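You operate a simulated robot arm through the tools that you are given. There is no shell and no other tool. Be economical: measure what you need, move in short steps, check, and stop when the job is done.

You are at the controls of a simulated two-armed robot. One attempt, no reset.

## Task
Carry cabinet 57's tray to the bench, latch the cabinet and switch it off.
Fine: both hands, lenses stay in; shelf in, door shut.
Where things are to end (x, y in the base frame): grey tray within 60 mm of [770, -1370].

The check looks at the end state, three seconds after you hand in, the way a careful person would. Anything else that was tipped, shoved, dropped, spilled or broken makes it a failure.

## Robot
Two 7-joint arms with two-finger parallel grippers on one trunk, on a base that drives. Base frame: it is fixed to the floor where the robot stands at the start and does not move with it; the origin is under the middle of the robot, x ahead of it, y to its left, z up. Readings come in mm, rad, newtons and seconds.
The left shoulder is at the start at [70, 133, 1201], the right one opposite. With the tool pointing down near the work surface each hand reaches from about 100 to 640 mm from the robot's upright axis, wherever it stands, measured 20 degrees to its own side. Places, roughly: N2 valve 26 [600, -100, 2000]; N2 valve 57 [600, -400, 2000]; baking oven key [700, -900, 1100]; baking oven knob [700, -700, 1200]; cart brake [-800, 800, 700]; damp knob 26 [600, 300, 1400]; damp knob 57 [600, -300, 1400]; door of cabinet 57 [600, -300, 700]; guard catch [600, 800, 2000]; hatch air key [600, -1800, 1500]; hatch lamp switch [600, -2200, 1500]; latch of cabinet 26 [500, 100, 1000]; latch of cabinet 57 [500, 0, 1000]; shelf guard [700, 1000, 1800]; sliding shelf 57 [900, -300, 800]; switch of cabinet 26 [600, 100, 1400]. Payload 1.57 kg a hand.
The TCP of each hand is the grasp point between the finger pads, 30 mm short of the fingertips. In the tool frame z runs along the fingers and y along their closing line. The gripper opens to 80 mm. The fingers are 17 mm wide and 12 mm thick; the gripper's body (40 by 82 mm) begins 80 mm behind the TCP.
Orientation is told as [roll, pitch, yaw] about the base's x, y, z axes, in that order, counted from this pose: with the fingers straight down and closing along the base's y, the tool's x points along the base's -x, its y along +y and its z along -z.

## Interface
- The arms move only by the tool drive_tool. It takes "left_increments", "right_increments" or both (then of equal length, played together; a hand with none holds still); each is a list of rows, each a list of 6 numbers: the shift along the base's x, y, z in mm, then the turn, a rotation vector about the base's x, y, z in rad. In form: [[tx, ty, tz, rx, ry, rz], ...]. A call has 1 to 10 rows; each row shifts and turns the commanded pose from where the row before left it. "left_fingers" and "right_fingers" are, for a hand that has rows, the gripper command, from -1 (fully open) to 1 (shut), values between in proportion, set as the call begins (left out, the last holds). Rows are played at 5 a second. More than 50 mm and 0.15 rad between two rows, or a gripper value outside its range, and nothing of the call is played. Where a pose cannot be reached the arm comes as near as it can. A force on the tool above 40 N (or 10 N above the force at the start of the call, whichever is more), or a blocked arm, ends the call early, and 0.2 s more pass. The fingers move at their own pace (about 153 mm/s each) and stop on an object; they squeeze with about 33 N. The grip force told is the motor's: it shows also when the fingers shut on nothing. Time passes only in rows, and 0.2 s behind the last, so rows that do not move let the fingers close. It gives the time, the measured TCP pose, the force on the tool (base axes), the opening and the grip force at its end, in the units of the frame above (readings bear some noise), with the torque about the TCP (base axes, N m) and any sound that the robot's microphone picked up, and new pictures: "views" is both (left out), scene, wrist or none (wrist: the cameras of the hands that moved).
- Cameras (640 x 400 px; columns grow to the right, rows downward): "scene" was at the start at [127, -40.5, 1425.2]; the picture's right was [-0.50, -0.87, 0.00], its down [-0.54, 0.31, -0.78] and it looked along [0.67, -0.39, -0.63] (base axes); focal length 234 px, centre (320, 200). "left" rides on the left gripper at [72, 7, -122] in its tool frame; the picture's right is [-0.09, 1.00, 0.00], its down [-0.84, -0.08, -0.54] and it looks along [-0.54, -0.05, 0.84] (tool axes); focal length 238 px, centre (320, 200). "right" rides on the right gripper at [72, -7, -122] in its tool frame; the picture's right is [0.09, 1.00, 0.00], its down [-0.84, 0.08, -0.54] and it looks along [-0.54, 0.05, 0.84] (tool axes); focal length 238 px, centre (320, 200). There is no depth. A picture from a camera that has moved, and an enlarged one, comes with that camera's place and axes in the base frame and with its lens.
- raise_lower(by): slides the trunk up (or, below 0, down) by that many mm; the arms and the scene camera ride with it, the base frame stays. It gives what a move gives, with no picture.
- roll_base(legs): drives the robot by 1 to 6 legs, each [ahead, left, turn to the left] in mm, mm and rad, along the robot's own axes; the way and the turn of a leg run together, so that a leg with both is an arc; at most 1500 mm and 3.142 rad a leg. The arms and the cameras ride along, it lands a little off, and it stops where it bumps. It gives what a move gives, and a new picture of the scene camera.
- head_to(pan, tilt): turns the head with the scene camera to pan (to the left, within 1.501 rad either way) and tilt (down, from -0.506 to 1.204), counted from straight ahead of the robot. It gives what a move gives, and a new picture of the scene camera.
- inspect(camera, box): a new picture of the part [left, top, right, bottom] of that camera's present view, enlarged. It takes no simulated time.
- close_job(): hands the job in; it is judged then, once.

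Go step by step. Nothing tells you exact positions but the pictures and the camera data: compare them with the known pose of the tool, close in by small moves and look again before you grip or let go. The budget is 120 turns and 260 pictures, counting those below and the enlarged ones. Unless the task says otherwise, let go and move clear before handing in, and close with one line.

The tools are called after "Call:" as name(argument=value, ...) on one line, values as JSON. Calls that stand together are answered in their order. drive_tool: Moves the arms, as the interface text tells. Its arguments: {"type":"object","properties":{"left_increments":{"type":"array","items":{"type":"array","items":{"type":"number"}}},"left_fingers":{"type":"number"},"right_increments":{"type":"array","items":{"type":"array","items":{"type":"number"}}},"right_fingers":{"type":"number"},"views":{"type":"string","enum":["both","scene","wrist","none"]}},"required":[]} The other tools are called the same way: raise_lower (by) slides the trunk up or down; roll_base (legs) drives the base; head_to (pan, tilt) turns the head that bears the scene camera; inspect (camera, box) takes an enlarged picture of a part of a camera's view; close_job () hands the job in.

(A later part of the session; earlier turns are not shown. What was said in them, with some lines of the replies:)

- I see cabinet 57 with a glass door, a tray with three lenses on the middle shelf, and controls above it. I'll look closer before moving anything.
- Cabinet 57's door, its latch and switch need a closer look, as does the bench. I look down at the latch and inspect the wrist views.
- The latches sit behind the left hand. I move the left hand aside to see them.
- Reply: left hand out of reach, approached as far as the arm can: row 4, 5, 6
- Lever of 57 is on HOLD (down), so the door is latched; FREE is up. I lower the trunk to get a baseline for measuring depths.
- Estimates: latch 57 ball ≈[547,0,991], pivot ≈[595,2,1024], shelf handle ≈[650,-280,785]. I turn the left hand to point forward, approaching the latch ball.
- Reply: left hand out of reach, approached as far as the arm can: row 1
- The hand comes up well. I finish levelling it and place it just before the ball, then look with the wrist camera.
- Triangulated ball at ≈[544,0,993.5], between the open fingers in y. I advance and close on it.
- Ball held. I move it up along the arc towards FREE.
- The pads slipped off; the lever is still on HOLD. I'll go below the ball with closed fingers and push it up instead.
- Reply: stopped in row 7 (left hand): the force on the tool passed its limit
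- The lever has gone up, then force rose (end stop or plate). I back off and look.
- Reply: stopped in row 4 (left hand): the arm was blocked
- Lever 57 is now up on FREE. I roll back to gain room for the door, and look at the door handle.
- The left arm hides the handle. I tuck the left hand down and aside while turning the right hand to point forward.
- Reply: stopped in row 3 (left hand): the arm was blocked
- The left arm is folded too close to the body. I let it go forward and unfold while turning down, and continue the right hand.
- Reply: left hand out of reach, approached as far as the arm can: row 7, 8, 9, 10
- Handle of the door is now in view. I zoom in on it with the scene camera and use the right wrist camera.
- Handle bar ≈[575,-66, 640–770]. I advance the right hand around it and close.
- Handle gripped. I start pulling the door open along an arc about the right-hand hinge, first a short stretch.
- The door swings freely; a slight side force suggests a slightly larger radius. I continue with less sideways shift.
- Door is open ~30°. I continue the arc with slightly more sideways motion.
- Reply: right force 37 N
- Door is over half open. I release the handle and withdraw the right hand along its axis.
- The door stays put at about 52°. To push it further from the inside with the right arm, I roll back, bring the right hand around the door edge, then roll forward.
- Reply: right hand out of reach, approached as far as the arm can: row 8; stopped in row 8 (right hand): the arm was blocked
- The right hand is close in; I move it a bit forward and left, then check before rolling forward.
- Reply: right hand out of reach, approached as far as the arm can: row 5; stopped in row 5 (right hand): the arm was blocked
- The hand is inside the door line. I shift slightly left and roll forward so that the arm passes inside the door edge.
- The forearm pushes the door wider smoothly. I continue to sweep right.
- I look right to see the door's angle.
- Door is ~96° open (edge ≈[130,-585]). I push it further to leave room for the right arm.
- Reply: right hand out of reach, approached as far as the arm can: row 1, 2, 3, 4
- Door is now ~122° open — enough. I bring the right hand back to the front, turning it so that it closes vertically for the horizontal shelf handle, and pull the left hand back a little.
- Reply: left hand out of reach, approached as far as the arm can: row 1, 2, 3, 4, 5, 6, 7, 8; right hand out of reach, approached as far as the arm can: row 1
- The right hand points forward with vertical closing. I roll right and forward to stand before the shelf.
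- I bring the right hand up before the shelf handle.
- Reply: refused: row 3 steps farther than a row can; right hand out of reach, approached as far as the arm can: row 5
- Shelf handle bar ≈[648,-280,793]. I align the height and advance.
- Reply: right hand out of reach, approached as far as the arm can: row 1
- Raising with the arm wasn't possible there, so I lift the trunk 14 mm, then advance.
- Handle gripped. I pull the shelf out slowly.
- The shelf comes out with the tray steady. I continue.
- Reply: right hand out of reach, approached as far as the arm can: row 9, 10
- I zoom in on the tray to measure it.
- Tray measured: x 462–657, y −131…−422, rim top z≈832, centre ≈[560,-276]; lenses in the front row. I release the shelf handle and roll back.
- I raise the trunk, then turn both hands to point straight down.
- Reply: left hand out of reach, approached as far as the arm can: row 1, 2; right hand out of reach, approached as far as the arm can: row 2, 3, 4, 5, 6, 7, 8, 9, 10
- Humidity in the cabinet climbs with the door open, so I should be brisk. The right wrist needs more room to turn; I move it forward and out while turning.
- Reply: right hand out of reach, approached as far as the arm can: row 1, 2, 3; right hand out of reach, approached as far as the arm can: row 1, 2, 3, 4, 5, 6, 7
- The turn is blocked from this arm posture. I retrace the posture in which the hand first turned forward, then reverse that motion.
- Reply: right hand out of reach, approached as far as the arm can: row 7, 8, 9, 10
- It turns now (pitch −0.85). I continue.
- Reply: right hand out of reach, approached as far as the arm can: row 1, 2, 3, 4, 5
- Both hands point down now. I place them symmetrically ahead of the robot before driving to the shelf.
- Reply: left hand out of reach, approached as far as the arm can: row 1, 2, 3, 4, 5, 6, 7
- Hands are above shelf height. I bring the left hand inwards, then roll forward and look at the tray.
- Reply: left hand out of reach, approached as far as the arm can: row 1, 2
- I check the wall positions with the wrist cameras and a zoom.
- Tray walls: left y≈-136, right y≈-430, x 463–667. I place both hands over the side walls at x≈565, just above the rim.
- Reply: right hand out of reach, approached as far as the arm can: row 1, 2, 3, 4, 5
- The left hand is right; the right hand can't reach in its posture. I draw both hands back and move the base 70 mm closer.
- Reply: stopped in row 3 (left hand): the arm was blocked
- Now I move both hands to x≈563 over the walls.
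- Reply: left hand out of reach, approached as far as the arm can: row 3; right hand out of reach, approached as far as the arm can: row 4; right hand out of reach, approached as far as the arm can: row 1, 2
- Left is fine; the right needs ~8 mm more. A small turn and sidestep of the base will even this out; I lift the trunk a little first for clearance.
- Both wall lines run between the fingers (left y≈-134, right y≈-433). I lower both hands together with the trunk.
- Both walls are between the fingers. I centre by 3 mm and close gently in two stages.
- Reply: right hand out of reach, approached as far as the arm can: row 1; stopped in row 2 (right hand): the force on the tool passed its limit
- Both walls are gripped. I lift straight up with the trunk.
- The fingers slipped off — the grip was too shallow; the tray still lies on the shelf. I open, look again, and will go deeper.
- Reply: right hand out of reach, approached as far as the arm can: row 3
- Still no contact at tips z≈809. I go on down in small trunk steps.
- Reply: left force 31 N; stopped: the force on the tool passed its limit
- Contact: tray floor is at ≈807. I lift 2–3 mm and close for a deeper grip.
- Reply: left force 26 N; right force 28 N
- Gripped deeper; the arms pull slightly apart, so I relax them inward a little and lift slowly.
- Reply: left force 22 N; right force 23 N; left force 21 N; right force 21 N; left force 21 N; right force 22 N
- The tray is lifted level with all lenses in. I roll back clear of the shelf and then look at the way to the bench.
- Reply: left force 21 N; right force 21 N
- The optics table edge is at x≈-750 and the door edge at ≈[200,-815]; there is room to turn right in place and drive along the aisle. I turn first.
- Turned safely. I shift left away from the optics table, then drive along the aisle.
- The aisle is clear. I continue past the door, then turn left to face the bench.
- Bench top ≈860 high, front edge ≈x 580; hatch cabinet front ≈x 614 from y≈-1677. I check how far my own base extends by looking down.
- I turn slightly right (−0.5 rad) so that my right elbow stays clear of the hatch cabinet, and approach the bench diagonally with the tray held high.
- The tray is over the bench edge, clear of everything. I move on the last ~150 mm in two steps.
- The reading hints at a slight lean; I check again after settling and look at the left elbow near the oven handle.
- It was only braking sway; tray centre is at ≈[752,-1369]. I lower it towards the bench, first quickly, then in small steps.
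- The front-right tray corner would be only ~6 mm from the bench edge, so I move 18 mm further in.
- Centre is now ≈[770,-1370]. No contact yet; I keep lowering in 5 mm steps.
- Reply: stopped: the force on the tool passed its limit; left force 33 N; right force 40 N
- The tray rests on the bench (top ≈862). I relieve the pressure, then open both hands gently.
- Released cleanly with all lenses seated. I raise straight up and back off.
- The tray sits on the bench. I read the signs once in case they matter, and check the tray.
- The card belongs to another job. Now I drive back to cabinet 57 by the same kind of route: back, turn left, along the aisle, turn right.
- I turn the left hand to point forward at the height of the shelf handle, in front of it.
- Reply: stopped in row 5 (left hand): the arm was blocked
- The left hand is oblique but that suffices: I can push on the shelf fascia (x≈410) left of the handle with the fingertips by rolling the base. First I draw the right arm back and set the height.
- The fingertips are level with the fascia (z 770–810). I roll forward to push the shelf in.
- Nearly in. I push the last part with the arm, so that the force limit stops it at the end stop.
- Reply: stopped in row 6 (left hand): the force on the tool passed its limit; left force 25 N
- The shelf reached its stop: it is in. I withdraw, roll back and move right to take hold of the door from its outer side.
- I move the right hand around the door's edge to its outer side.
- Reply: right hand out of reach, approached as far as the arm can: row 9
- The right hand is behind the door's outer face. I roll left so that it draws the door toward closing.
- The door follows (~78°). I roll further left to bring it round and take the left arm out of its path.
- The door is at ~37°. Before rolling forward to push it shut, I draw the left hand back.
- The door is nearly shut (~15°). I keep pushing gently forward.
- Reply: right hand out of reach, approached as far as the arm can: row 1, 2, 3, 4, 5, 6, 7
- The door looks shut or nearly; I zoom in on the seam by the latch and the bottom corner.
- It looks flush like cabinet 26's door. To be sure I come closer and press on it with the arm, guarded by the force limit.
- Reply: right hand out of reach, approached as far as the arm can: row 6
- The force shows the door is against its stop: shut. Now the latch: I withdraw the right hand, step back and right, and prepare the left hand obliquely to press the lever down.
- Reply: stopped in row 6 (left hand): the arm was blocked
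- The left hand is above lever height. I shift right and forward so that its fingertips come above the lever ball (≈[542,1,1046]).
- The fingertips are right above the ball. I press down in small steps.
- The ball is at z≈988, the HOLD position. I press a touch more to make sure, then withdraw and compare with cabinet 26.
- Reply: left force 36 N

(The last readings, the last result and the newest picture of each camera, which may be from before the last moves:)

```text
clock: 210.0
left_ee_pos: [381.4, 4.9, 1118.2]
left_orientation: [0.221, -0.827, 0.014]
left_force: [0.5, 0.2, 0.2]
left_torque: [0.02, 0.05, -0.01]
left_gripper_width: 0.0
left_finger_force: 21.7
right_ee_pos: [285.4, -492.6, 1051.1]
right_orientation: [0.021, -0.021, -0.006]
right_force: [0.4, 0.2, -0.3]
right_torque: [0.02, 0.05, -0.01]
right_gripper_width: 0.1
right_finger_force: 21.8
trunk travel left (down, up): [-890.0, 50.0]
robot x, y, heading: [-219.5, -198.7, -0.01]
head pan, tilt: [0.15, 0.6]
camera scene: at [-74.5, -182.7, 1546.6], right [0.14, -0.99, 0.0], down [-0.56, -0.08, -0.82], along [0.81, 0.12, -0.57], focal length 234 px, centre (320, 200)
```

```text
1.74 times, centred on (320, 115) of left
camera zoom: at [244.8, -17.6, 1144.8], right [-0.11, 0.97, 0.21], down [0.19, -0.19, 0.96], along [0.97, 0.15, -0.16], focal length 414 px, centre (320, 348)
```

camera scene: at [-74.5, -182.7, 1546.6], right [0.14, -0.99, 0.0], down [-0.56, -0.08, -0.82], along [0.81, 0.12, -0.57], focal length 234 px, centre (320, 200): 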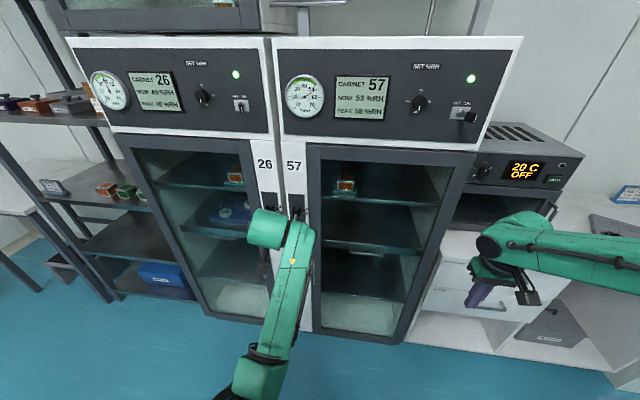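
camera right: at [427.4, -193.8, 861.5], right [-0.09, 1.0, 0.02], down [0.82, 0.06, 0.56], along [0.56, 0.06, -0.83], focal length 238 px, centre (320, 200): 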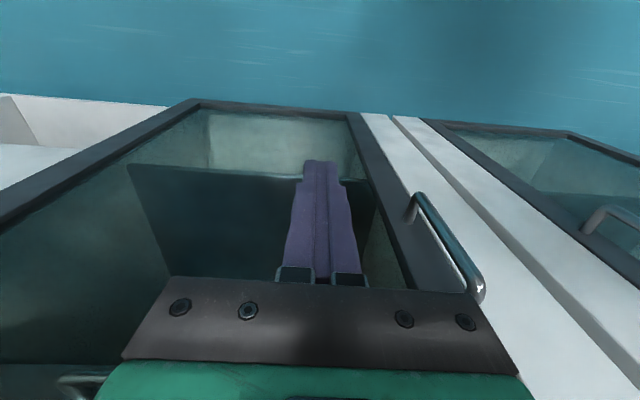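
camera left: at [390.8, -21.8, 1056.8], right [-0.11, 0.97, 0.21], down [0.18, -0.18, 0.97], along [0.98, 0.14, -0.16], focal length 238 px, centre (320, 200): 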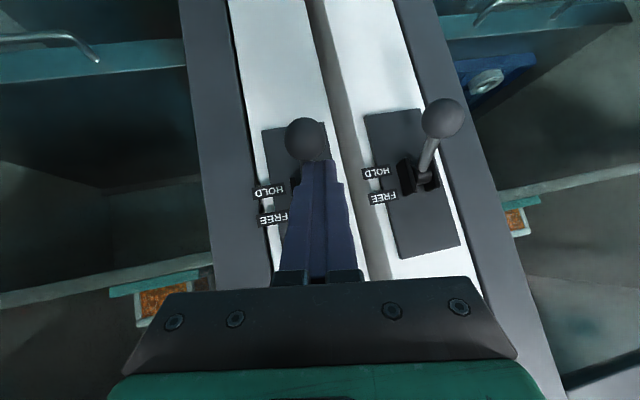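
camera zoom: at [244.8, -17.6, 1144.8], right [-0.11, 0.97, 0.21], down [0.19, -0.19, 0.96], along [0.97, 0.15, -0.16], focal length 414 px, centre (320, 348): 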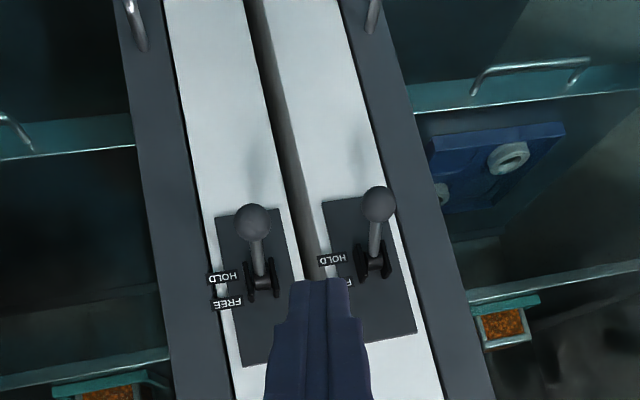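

Both levers are identical at HOLD, and the humidity falls again. Now the switch: I look closely at it.

Call:
inspect(camera="scene", box=[400, 60, 520, 140])

Call:
head_to(pan=-0.35, tilt=0.3)

Call:
inspect(camera="scene", box=[260, 120, 400, 220])

```text
5.00 times, centred on (460, 100) of scene
camera zoom: at [-74.5, -182.7, 1546.6], right [0.14, -0.99, 0.0], down [-0.56, -0.08, -0.82], along [0.81, 0.12, -0.57], focal length 1170 px, centre (-380, 700)
```

zoom: 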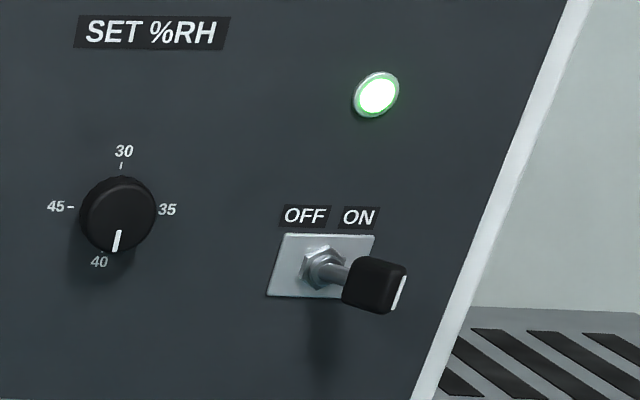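

```text
clock: 210.9
left_ee_pos: [378.6, 6.0, 1120.3]
left_orientation: [0.222, -0.833, 0.013]
left_force: [0.1, -0.4, 0.3]
left_torque: [-0.01, 0.01, 0.0]
left_gripper_width: 0.0
left_finger_force: 20.7
right_ee_pos: [282.4, -493.2, 1052.5]
right_orientation: [0.021, -0.024, -0.008]
right_force: [-0.1, -0.6, -0.1]
right_torque: [-0.01, 0.0, -0.02]
right_gripper_width: 0.1
right_finger_force: 21.3
trunk travel left (down, up): [-890.0, 50.0]
robot x, y, heading: [-220.0, -197.7, -0.006]
head pan, tilt: [-0.351, 0.3]
camera scene: at [-79.4, -227.5, 1574.5], right [-0.35, -0.94, 0.0], down [-0.28, 0.1, -0.96], along [0.9, -0.33, -0.3], focal length 234 px, centre (320, 200)
```

scene: 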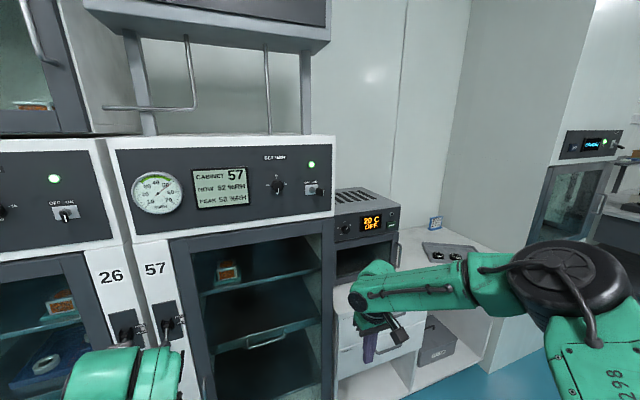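

```text
4.00 times, centred on (330, 170) of scene
camera zoom: at [-79.4, -227.5, 1574.5], right [-0.35, -0.94, 0.0], down [-0.28, 0.1, -0.96], along [0.9, -0.33, -0.3], focal length 936 px, centre (280, 320)
```

zoom: 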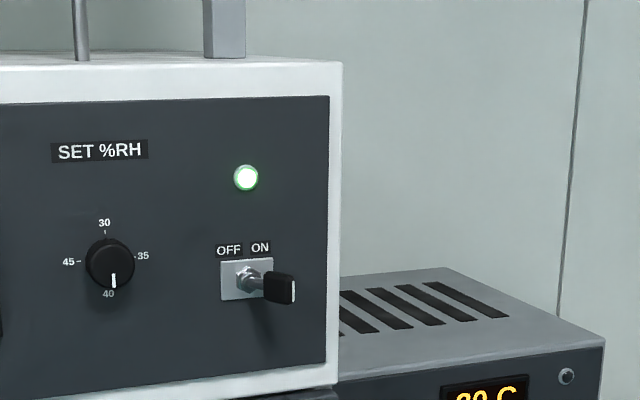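

The toggle cap is at ≈[558,-467,1386], pointing to ON (right); it must be pushed left (+y). I raise the trunk and turn the right hand to point forward for that.

Call:
raise_lower(by=48)

Call:
drive_tool(right_increments=[[-32, -23, 15, 0, 0, 0], [-32, -23, 15, 0, 0, 0], [-32, -23, 15, 0, 0, 0], [-32, -23, 15, 0, 0, 0]], right_fingers=1, views="none")

Call:
drive_tool(right_increments=[[15, 5, 0, 0, -0.145, 0], [15, 5, 0, 0, -0.145, 0], [15, 5, 0, 0, -0.145, 0], [15, 5, 0, 0, -0.145, 0], [15, 5, 0, 0, -0.145, 0], [15, 5, 0, 0, -0.145, 0], [15, 5, 0, 0, -0.145, 0], [15, 5, 0, 0, -0.145, 0], [15, 5, 0, 0, -0.145, 0], [15, 5, 0, 0, -0.145, 0]], views="scene")

```text
clock: 211.8
left_ee_pos: [379.5, 6.0, 1166.3]
left_orientation: [0.225, -0.831, 0.015]
left_force: [-0.7, -0.1, 0.0]
left_torque: [0.04, -0.04, -0.02]
left_gripper_width: 0.0
left_finger_force: 21.7
right_ee_pos: [283.2, -493.1, 1099.4]
right_orientation: [0.02, -0.023, -0.007]
right_force: [0.6, -0.2, 0.2]
right_torque: [-0.03, 0.02, 0.03]
right_gripper_width: 0.1
right_finger_force: 21.7
trunk travel left (down, up): [-938.0, 2.0]
robot x, y, heading: [-217.3, -197.4, -0.004]
head pan, tilt: [-0.351, 0.3]
```

```text
clock: 212.8
left_ee_pos: [378.0, 4.3, 1167.8]
left_orientation: [0.226, -0.833, 0.012]
left_force: [0.2, 0.7, -0.5]
left_torque: [0.0, -0.01, -0.02]
left_gripper_width: 0.1
left_finger_force: 21.5
right_ee_pos: [153.1, -586.4, 1159.1]
right_orientation: [0.021, -0.019, -0.003]
right_force: [0.7, 0.2, 1.6]
right_torque: [0.0, -0.01, -0.02]
right_gripper_width: 0.0
right_finger_force: 21.5
trunk travel left (down, up): [-938.0, 2.0]
robot x, y, heading: [-216.8, -198.5, -0.004]
head pan, tilt: [-0.351, 0.3]
```

```text
clock: 215.0
left_ee_pos: [379.2, 5.7, 1166.0]
left_orientation: [0.225, -0.828, 0.015]
left_force: [0.6, 0.2, -0.2]
left_torque: [0.0, 0.03, 0.01]
left_gripper_width: 0.2
left_finger_force: 21.2
right_ee_pos: [306.9, -534.5, 1159.5]
right_orientation: [0.103, -1.475, -0.083]
right_force: [-0.1, 0.5, 0.2]
right_torque: [0.0, 0.03, -0.01]
right_gripper_width: 0.1
right_finger_force: 21.7
trunk travel left (down, up): [-938.0, 2.0]
robot x, y, heading: [-220.0, -196.6, -0.01]
head pan, tilt: [-0.351, 0.3]
camera scene: at [-76.9, -227.9, 1622.3], right [-0.35, -0.94, 0.0], down [-0.28, 0.1, -0.95], along [0.89, -0.33, -0.3], focal length 234 px, centre (320, 200)
```

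scene: 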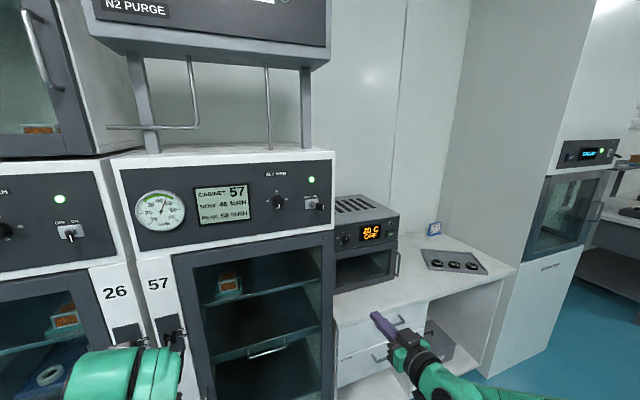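

The right hand points forward. I raise it to the switch's height.

Call:
drive_tool(right_increments=[[5, 0, 28, 0, -0.01, 0], [5, 0, 28, 0, -0.01, 0], [5, 0, 28, 0, -0.01, 0], [5, 0, 28, 0, -0.01, 0], [5, 0, 28, 0, -0.01, 0], [5, 0, 28, 0, -0.01, 0], [5, 0, 28, 0, -0.01, 0], [5, 0, 28, 0, -0.01, 0]], views="scene")

```text
clock: 216.8
left_ee_pos: [378.5, 5.7, 1167.6]
left_orientation: [0.22, -0.831, 0.013]
left_force: [0.4, -0.1, 0.0]
left_torque: [-0.02, 0.01, -0.02]
left_gripper_width: 0.1
left_finger_force: 21.4
right_ee_pos: [346.1, -535.1, 1383.8]
right_orientation: [0.435, -1.551, -0.413]
right_force: [0.2, -0.8, 0.2]
right_torque: [0.05, 0.0, -0.04]
right_gripper_width: 0.0
right_finger_force: 21.4
trunk travel left (down, up): [-938.0, 2.0]
robot x, y, heading: [-218.5, -197.5, -0.009]
head pan, tilt: [-0.351, 0.3]
camera scene: at [-78.5, -227.3, 1622.5], right [-0.35, -0.94, 0.0], down [-0.28, 0.1, -0.96], along [0.89, -0.33, -0.3], focal length 234 px, centre (320, 200)
```

scene: 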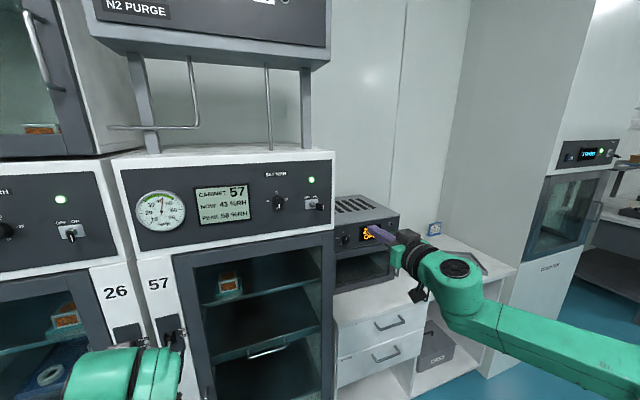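

I roll forward 150 mm and locate the toggle more exactly.

Call:
roll_base(legs=[[150, 0, 0]])

Call:
inspect(camera="right", box=[0, 0, 640, 400])

Call:
head_to(pan=-0.6, tilt=0.45)

Call:
inspect(camera="scene", box=[220, 110, 420, 250])

```text
clock: 218.2
left_ee_pos: [524.9, 5.1, 1170.4]
left_orientation: [0.224, -0.835, 0.014]
left_force: [-0.8, 0.5, 1.3]
left_torque: [0.02, 0.0, 0.03]
left_gripper_width: 0.2
left_finger_force: 21.5
right_ee_pos: [491.3, -535.7, 1383.4]
right_orientation: [0.527, -1.554, -0.508]
right_force: [-0.1, -0.3, -0.3]
right_torque: [0.0, 0.03, 0.04]
right_gripper_width: 0.0
right_finger_force: 20.9
trunk travel left (down, up): [-938.0, 2.0]
robot x, y, heading: [-67.8, -196.2, -0.008]
head pan, tilt: [-0.351, 0.3]
camera scene: at [66.4, -229.0, 1622.9], right [-0.35, -0.94, 0.0], down [-0.27, 0.1, -0.96], along [0.9, -0.34, -0.29], focal length 234 px, centre (320, 200)
```

scene: 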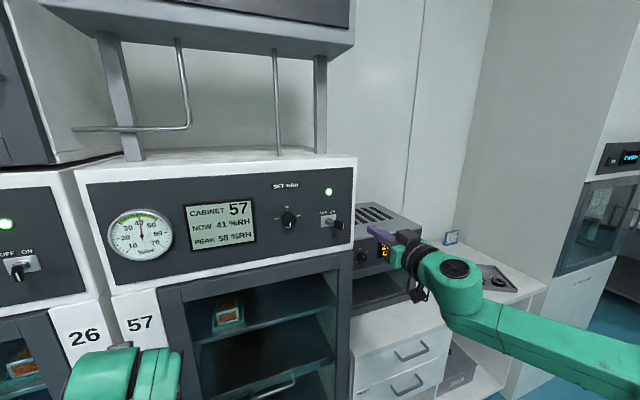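

```text
1.00 times, centred on (320, 200) of right
camera zoom: at [368.9, -546.0, 1315.5], right [-0.02, 1.0, -0.08], down [-0.53, 0.06, 0.84], along [0.85, 0.06, 0.53], focal length 238 px, centre (320, 200)
```

zoom: 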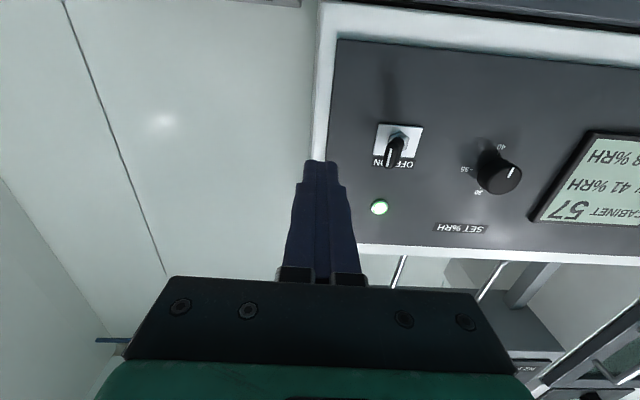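

```text
clock: 218.9
left_ee_pos: [528.0, 4.9, 1167.3]
left_orientation: [0.226, -0.832, 0.014]
left_force: [-0.1, -0.4, 0.2]
left_torque: [0.0, 0.0, 0.01]
left_gripper_width: 0.0
left_finger_force: 21.0
right_ee_pos: [494.8, -536.1, 1383.5]
right_orientation: [0.45, -1.552, -0.43]
right_force: [-0.1, 0.2, -0.6]
right_torque: [0.01, 0.0, 0.0]
right_gripper_width: 0.0
right_finger_force: 21.4
trunk travel left (down, up): [-938.0, 2.0]
robot x, y, heading: [-74.5, -199.6, -0.005]
head pan, tilt: [-0.6, 0.45]
camera scene: at [59.1, -248.8, 1608.5], right [-0.57, -0.82, 0.0], down [-0.36, 0.25, -0.9], along [0.74, -0.51, -0.44], focal length 234 px, centre (320, 200)
```

scene: 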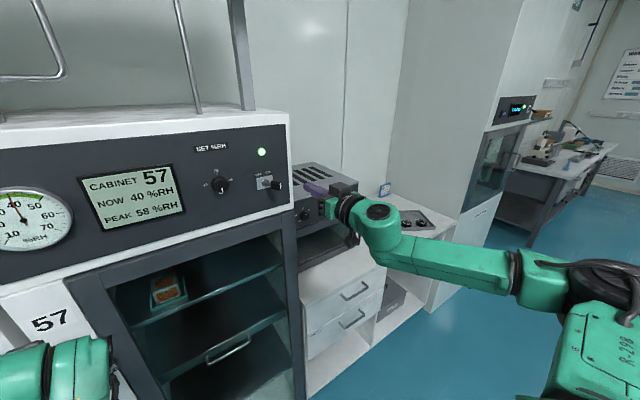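

```text
2.86 times, centred on (320, 180) of scene
camera zoom: at [59.1, -248.8, 1608.5], right [-0.57, -0.82, 0.0], down [-0.36, 0.25, -0.9], along [0.74, -0.51, -0.44], focal length 668 px, centre (320, 257)
```

zoom: 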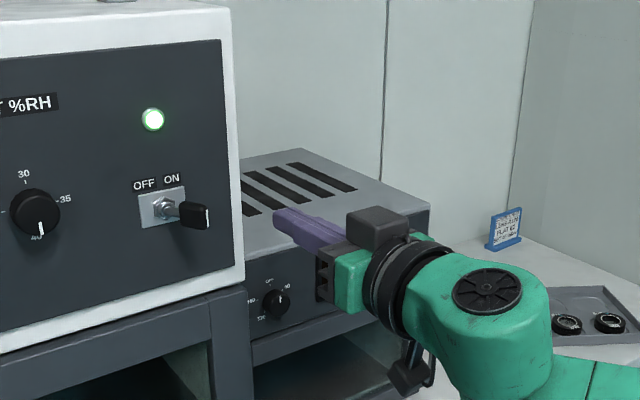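

Toggle cap ≈[559,-469,1388]. I bring the closed fingertips to its right side, then push left.

Call:
drive_tool(right_increments=[[15, 10, 2, 0, 0, 0], [15, 10, 2, 0, 0, 0], [13, 10, 1, 0, 0, 0]], views="wrist")

Call:
inspect(camera="scene", box=[240, 130, 380, 230])

```text
clock: 219.7
left_ee_pos: [529.8, 5.3, 1167.5]
left_orientation: [0.223, -0.832, 0.014]
left_force: [-0.2, 0.2, 0.7]
left_torque: [0.01, -0.01, 0.01]
left_gripper_width: 0.1
left_finger_force: 21.2
right_ee_pos: [538.6, -505.3, 1388.3]
right_orientation: [0.404, -1.552, -0.384]
right_force: [0.5, -0.8, 0.9]
right_torque: [-0.03, 0.0, -0.01]
right_gripper_width: 0.0
right_finger_force: 21.7
trunk travel left (down, up): [-938.0, 2.0]
robot x, y, heading: [-70.7, -198.9, -0.01]
head pan, tilt: [-0.6, 0.45]
camera right: at [416.5, -515.2, 1319.0], right [-0.02, 1.0, -0.08], down [-0.53, 0.06, 0.85], along [0.85, 0.06, 0.53], focal length 238 px, centre (320, 200)
```

right: 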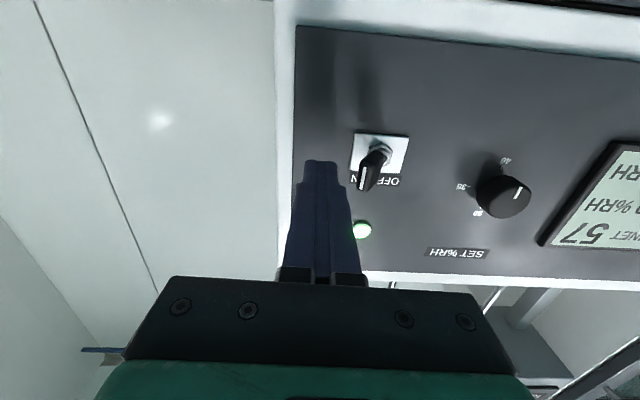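

```text
4.00 times, centred on (310, 180) of scene
camera zoom: at [59.9, -248.2, 1608.5], right [-0.57, -0.82, 0.0], down [-0.36, 0.25, -0.9], along [0.74, -0.51, -0.44], focal length 936 px, centre (360, 280)
```

zoom: 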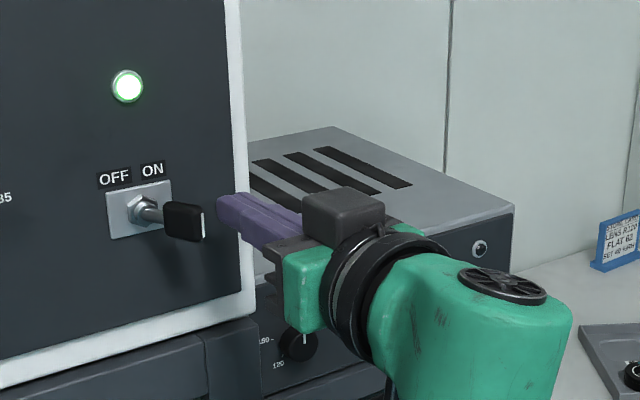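

The fingertip is just right of the cap at the same height. I push left.

Call:
drive_tool(right_increments=[[0, 8, 0, 0, 0, 0], [0, 8, 0, 0, 0, 0], [0, 8, 0, 0, 0, 0], [0, 8, 0, 0, 0, 0], [0, 8, 0, 0, 0, 0], [0, 8, 0, 0, 0, 0], [0, 6, 0, 0, 0, 0]], views="wrist")

Call:
inspect(camera="scene", box=[180, 130, 320, 230])

```text
clock: 221.3
left_ee_pos: [528.9, -0.1, 1167.5]
left_orientation: [0.228, -0.832, 0.006]
left_force: [0.3, -0.7, -0.1]
left_torque: [0.01, 0.03, -0.03]
left_gripper_width: 0.0
left_finger_force: 21.7
right_ee_pos: [536.6, -460.8, 1388.3]
right_orientation: [0.631, -1.55, -0.617]
right_force: [2.1, -13.6, 3.8]
right_torque: [0.01, -0.13, -0.42]
right_gripper_width: 0.0
right_finger_force: 21.2
trunk travel left (down, up): [-938.0, 2.0]
robot x, y, heading: [-67.0, -199.0, -0.01]
head pan, tilt: [-0.6, 0.45]
camera right: at [415.5, -469.5, 1318.8], right [-0.01, 1.0, -0.08], down [-0.53, 0.06, 0.85], along [0.85, 0.06, 0.53], focal length 238 px, centre (320, 200)
```

right: 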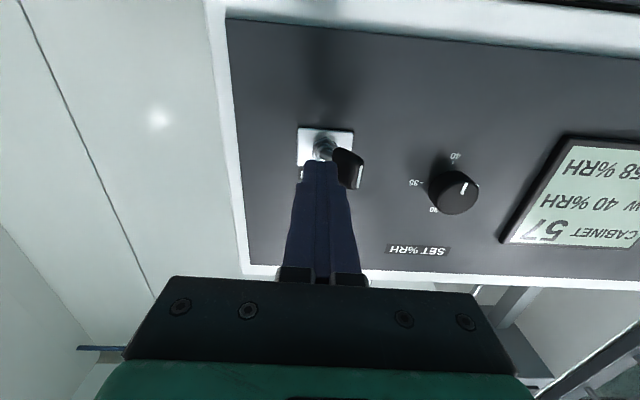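

```text
4.00 times, centred on (250, 180) of scene
camera zoom: at [58.8, -255.7, 1608.4], right [-0.57, -0.82, 0.0], down [-0.36, 0.25, -0.9], along [0.74, -0.51, -0.44], focal length 936 px, centre (600, 280)
```

zoom: 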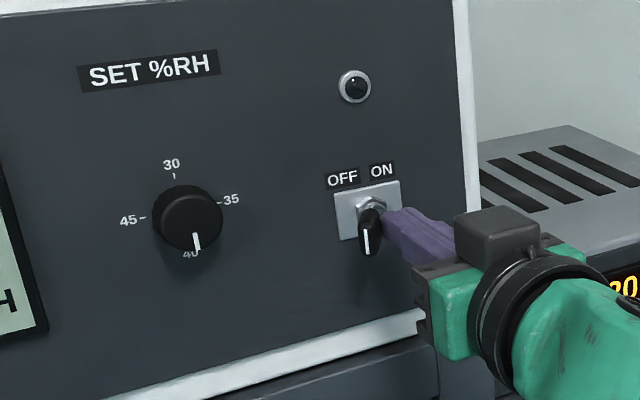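

The lamp is out and the toggle is on OFF. I withdraw and back away, then check the end state.

Call:
drive_tool(right_increments=[[0, -15, 0, 0, 0, 0], [-15, -15, 0, 0, 0, 0], [-25, 0, 0, 0, 0, 0]], views="none")

Call:
roll_base(legs=[[-260, 0, 0]])

Call:
head_to(pan=-0.2, tilt=0.5)

Call:
inspect(camera="scene", box=[120, 60, 440, 260])

Call:
head_to(pan=-0.8, tilt=0.5)

```text
clock: 222.1
left_ee_pos: [527.1, 3.9, 1168.6]
left_orientation: [0.226, -0.831, 0.013]
left_force: [-0.4, 1.5, 0.7]
left_torque: [0.03, 0.01, 0.0]
left_gripper_width: 0.1
left_finger_force: 21.2
right_ee_pos: [495.6, -484.0, 1389.1]
right_orientation: [0.517, -1.552, -0.496]
right_force: [1.3, -0.3, -0.2]
right_torque: [-0.04, 0.02, -0.01]
right_gripper_width: 0.0
right_finger_force: 22.0
trunk travel left (down, up): [-938.0, 2.0]
robot x, y, heading: [-69.3, -199.6, -0.01]
head pan, tilt: [-0.6, 0.45]
```

```text
clock: 224.0
left_ee_pos: [271.0, 7.4, 1165.2]
left_orientation: [0.225, -0.83, 0.012]
left_force: [-0.6, 0.2, 0.0]
left_torque: [-0.04, -0.01, -0.02]
left_gripper_width: 0.2
left_finger_force: 22.0
right_ee_pos: [243.4, -482.1, 1387.8]
right_orientation: [0.412, -1.549, -0.39]
right_force: [-0.5, -0.2, -0.4]
right_torque: [0.02, 0.0, -0.01]
right_gripper_width: 0.3
right_finger_force: 21.0
trunk travel left (down, up): [-938.0, 2.0]
robot x, y, heading: [-325.4, -198.3, -0.009]
head pan, tilt: [-0.6, 0.45]
camera scene: at [-196.2, -246.9, 1608.2], right [-0.57, -0.82, 0.0], down [-0.36, 0.25, -0.9], along [0.74, -0.51, -0.44], focal length 234 px, centre (320, 200)
```

scene: 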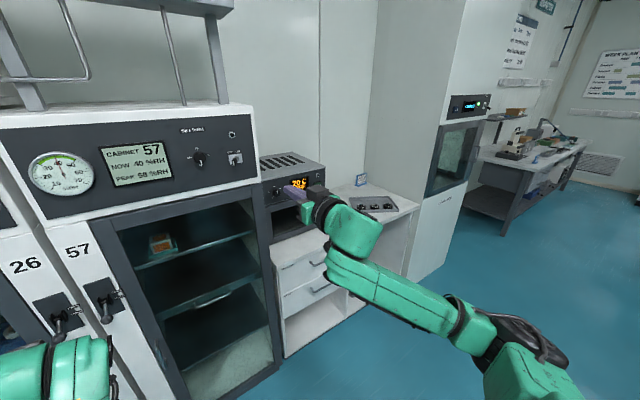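

```text
clock: 224.9
left_ee_pos: [269.0, 7.7, 1168.1]
left_orientation: [0.225, -0.832, 0.012]
left_force: [0.2, 0.1, -0.2]
left_torque: [0.0, -0.03, 0.0]
left_gripper_width: 0.0
left_finger_force: 21.5
right_ee_pos: [238.1, -480.4, 1389.2]
right_orientation: [0.468, -1.554, -0.447]
right_force: [0.1, 0.1, 0.6]
right_torque: [-0.04, 0.03, -0.01]
right_gripper_width: 0.2
right_finger_force: 21.5
trunk travel left (down, up): [-938.0, 2.0]
robot x, y, heading: [-331.3, -196.6, -0.006]
head pan, tilt: [-0.201, 0.499]
camera scene: at [-187.3, -213.0, 1604.2], right [-0.21, -0.98, 0.0], down [-0.47, 0.1, -0.88], along [0.86, -0.18, -0.48], focal length 234 px, centre (320, 200)
```

scene: 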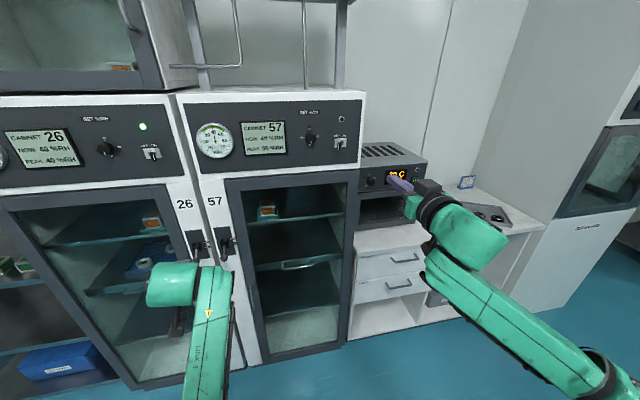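

```text
2.00 times, centred on (280, 160) of scene
camera zoom: at [-187.3, -213.0, 1604.2], right [-0.21, -0.98, 0.0], down [-0.47, 0.1, -0.88], along [0.86, -0.18, -0.48], focal length 468 px, centre (400, 280)
```

zoom: 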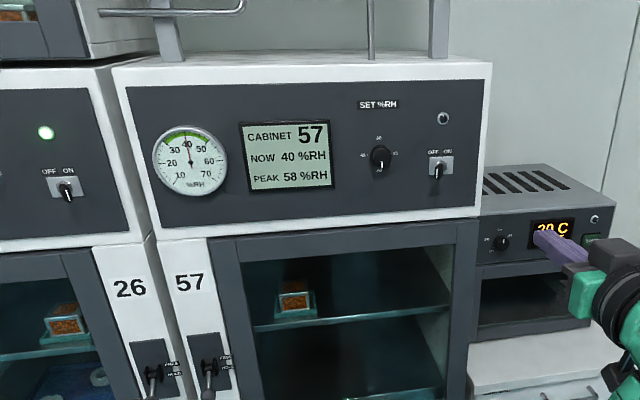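

```text
clock: 225.9
left_ee_pos: [269.1, 6.7, 1167.2]
left_orientation: [0.224, -0.831, 0.014]
left_force: [-0.1, 0.2, -0.8]
left_torque: [-0.02, 0.02, -0.01]
left_gripper_width: 0.0
left_finger_force: 21.6
right_ee_pos: [240.4, -481.2, 1388.7]
right_orientation: [0.444, -1.55, -0.423]
right_force: [-0.3, -0.9, -0.3]
right_torque: [0.03, 0.0, 0.03]
right_gripper_width: 0.0
right_finger_force: 21.3
trunk travel left (down, up): [-938.0, 2.0]
robot x, y, heading: [-324.1, -195.4, -0.003]
head pan, tilt: [-0.799, 0.499]
camera scene: at [-211.8, -259.8, 1604.1], right [-0.72, -0.69, 0.0], down [-0.33, 0.35, -0.88], along [0.61, -0.63, -0.48], focal length 234 px, centre (320, 200)
```

scene: 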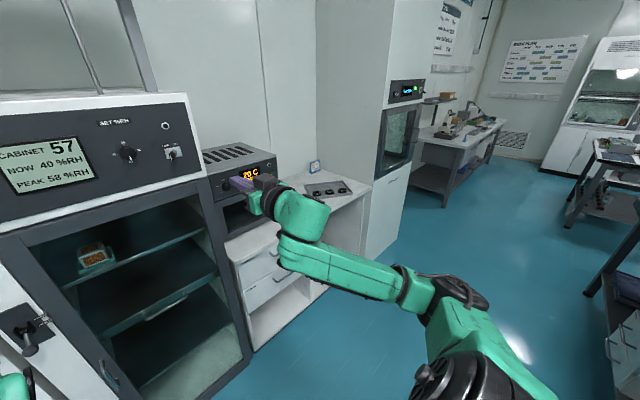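

All looks in order; a last check of the tray's place and of the door seam.

Call:
inspect(camera="scene", box=[290, 150, 390, 215])

Call:
inspect(camera="scene", box=[0, 180, 270, 400])

```text
6.15 times, centred on (340, 182) of scene
camera zoom: at [-211.8, -259.8, 1604.1], right [-0.72, -0.69, 0.0], down [-0.33, 0.35, -0.88], along [0.61, -0.63, -0.48], focal length 1440 px, centre (197, 308)
```

zoom: 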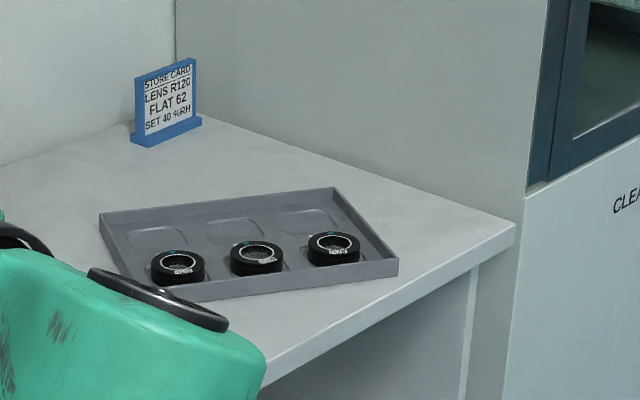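

```text
1.82 times, centred on (135, 290) of scene
camera zoom: at [-211.8, -259.8, 1604.1], right [-0.72, -0.69, 0.0], down [-0.33, 0.35, -0.88], along [0.61, -0.63, -0.48], focal length 425 px, centre (656, 36)
```

zoom: 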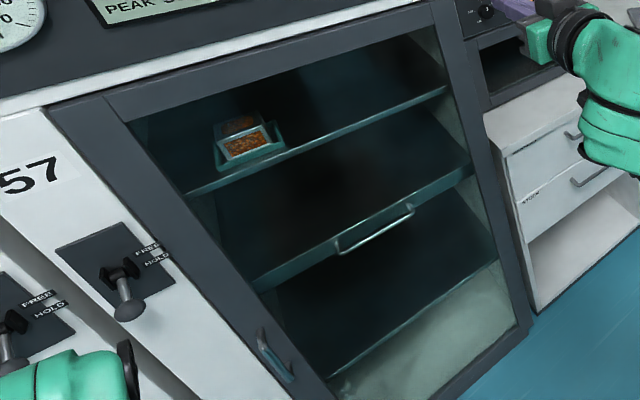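

The tray stands at ≈[775,-1368] with its three lenses in, the shelf is in, the door is shut and latched on HOLD, and the switch is off. I hand in.

Call:
close_job()

```text
The job is handed in.
```

The grey tray is on the bench at about [775, -1368], roughly 5 mm from the target, with all three lenses still in it. Cabinet 57's shelf is pushed in, its door is shut and latched on HOLD, and its switch is OFF with the lamp out.
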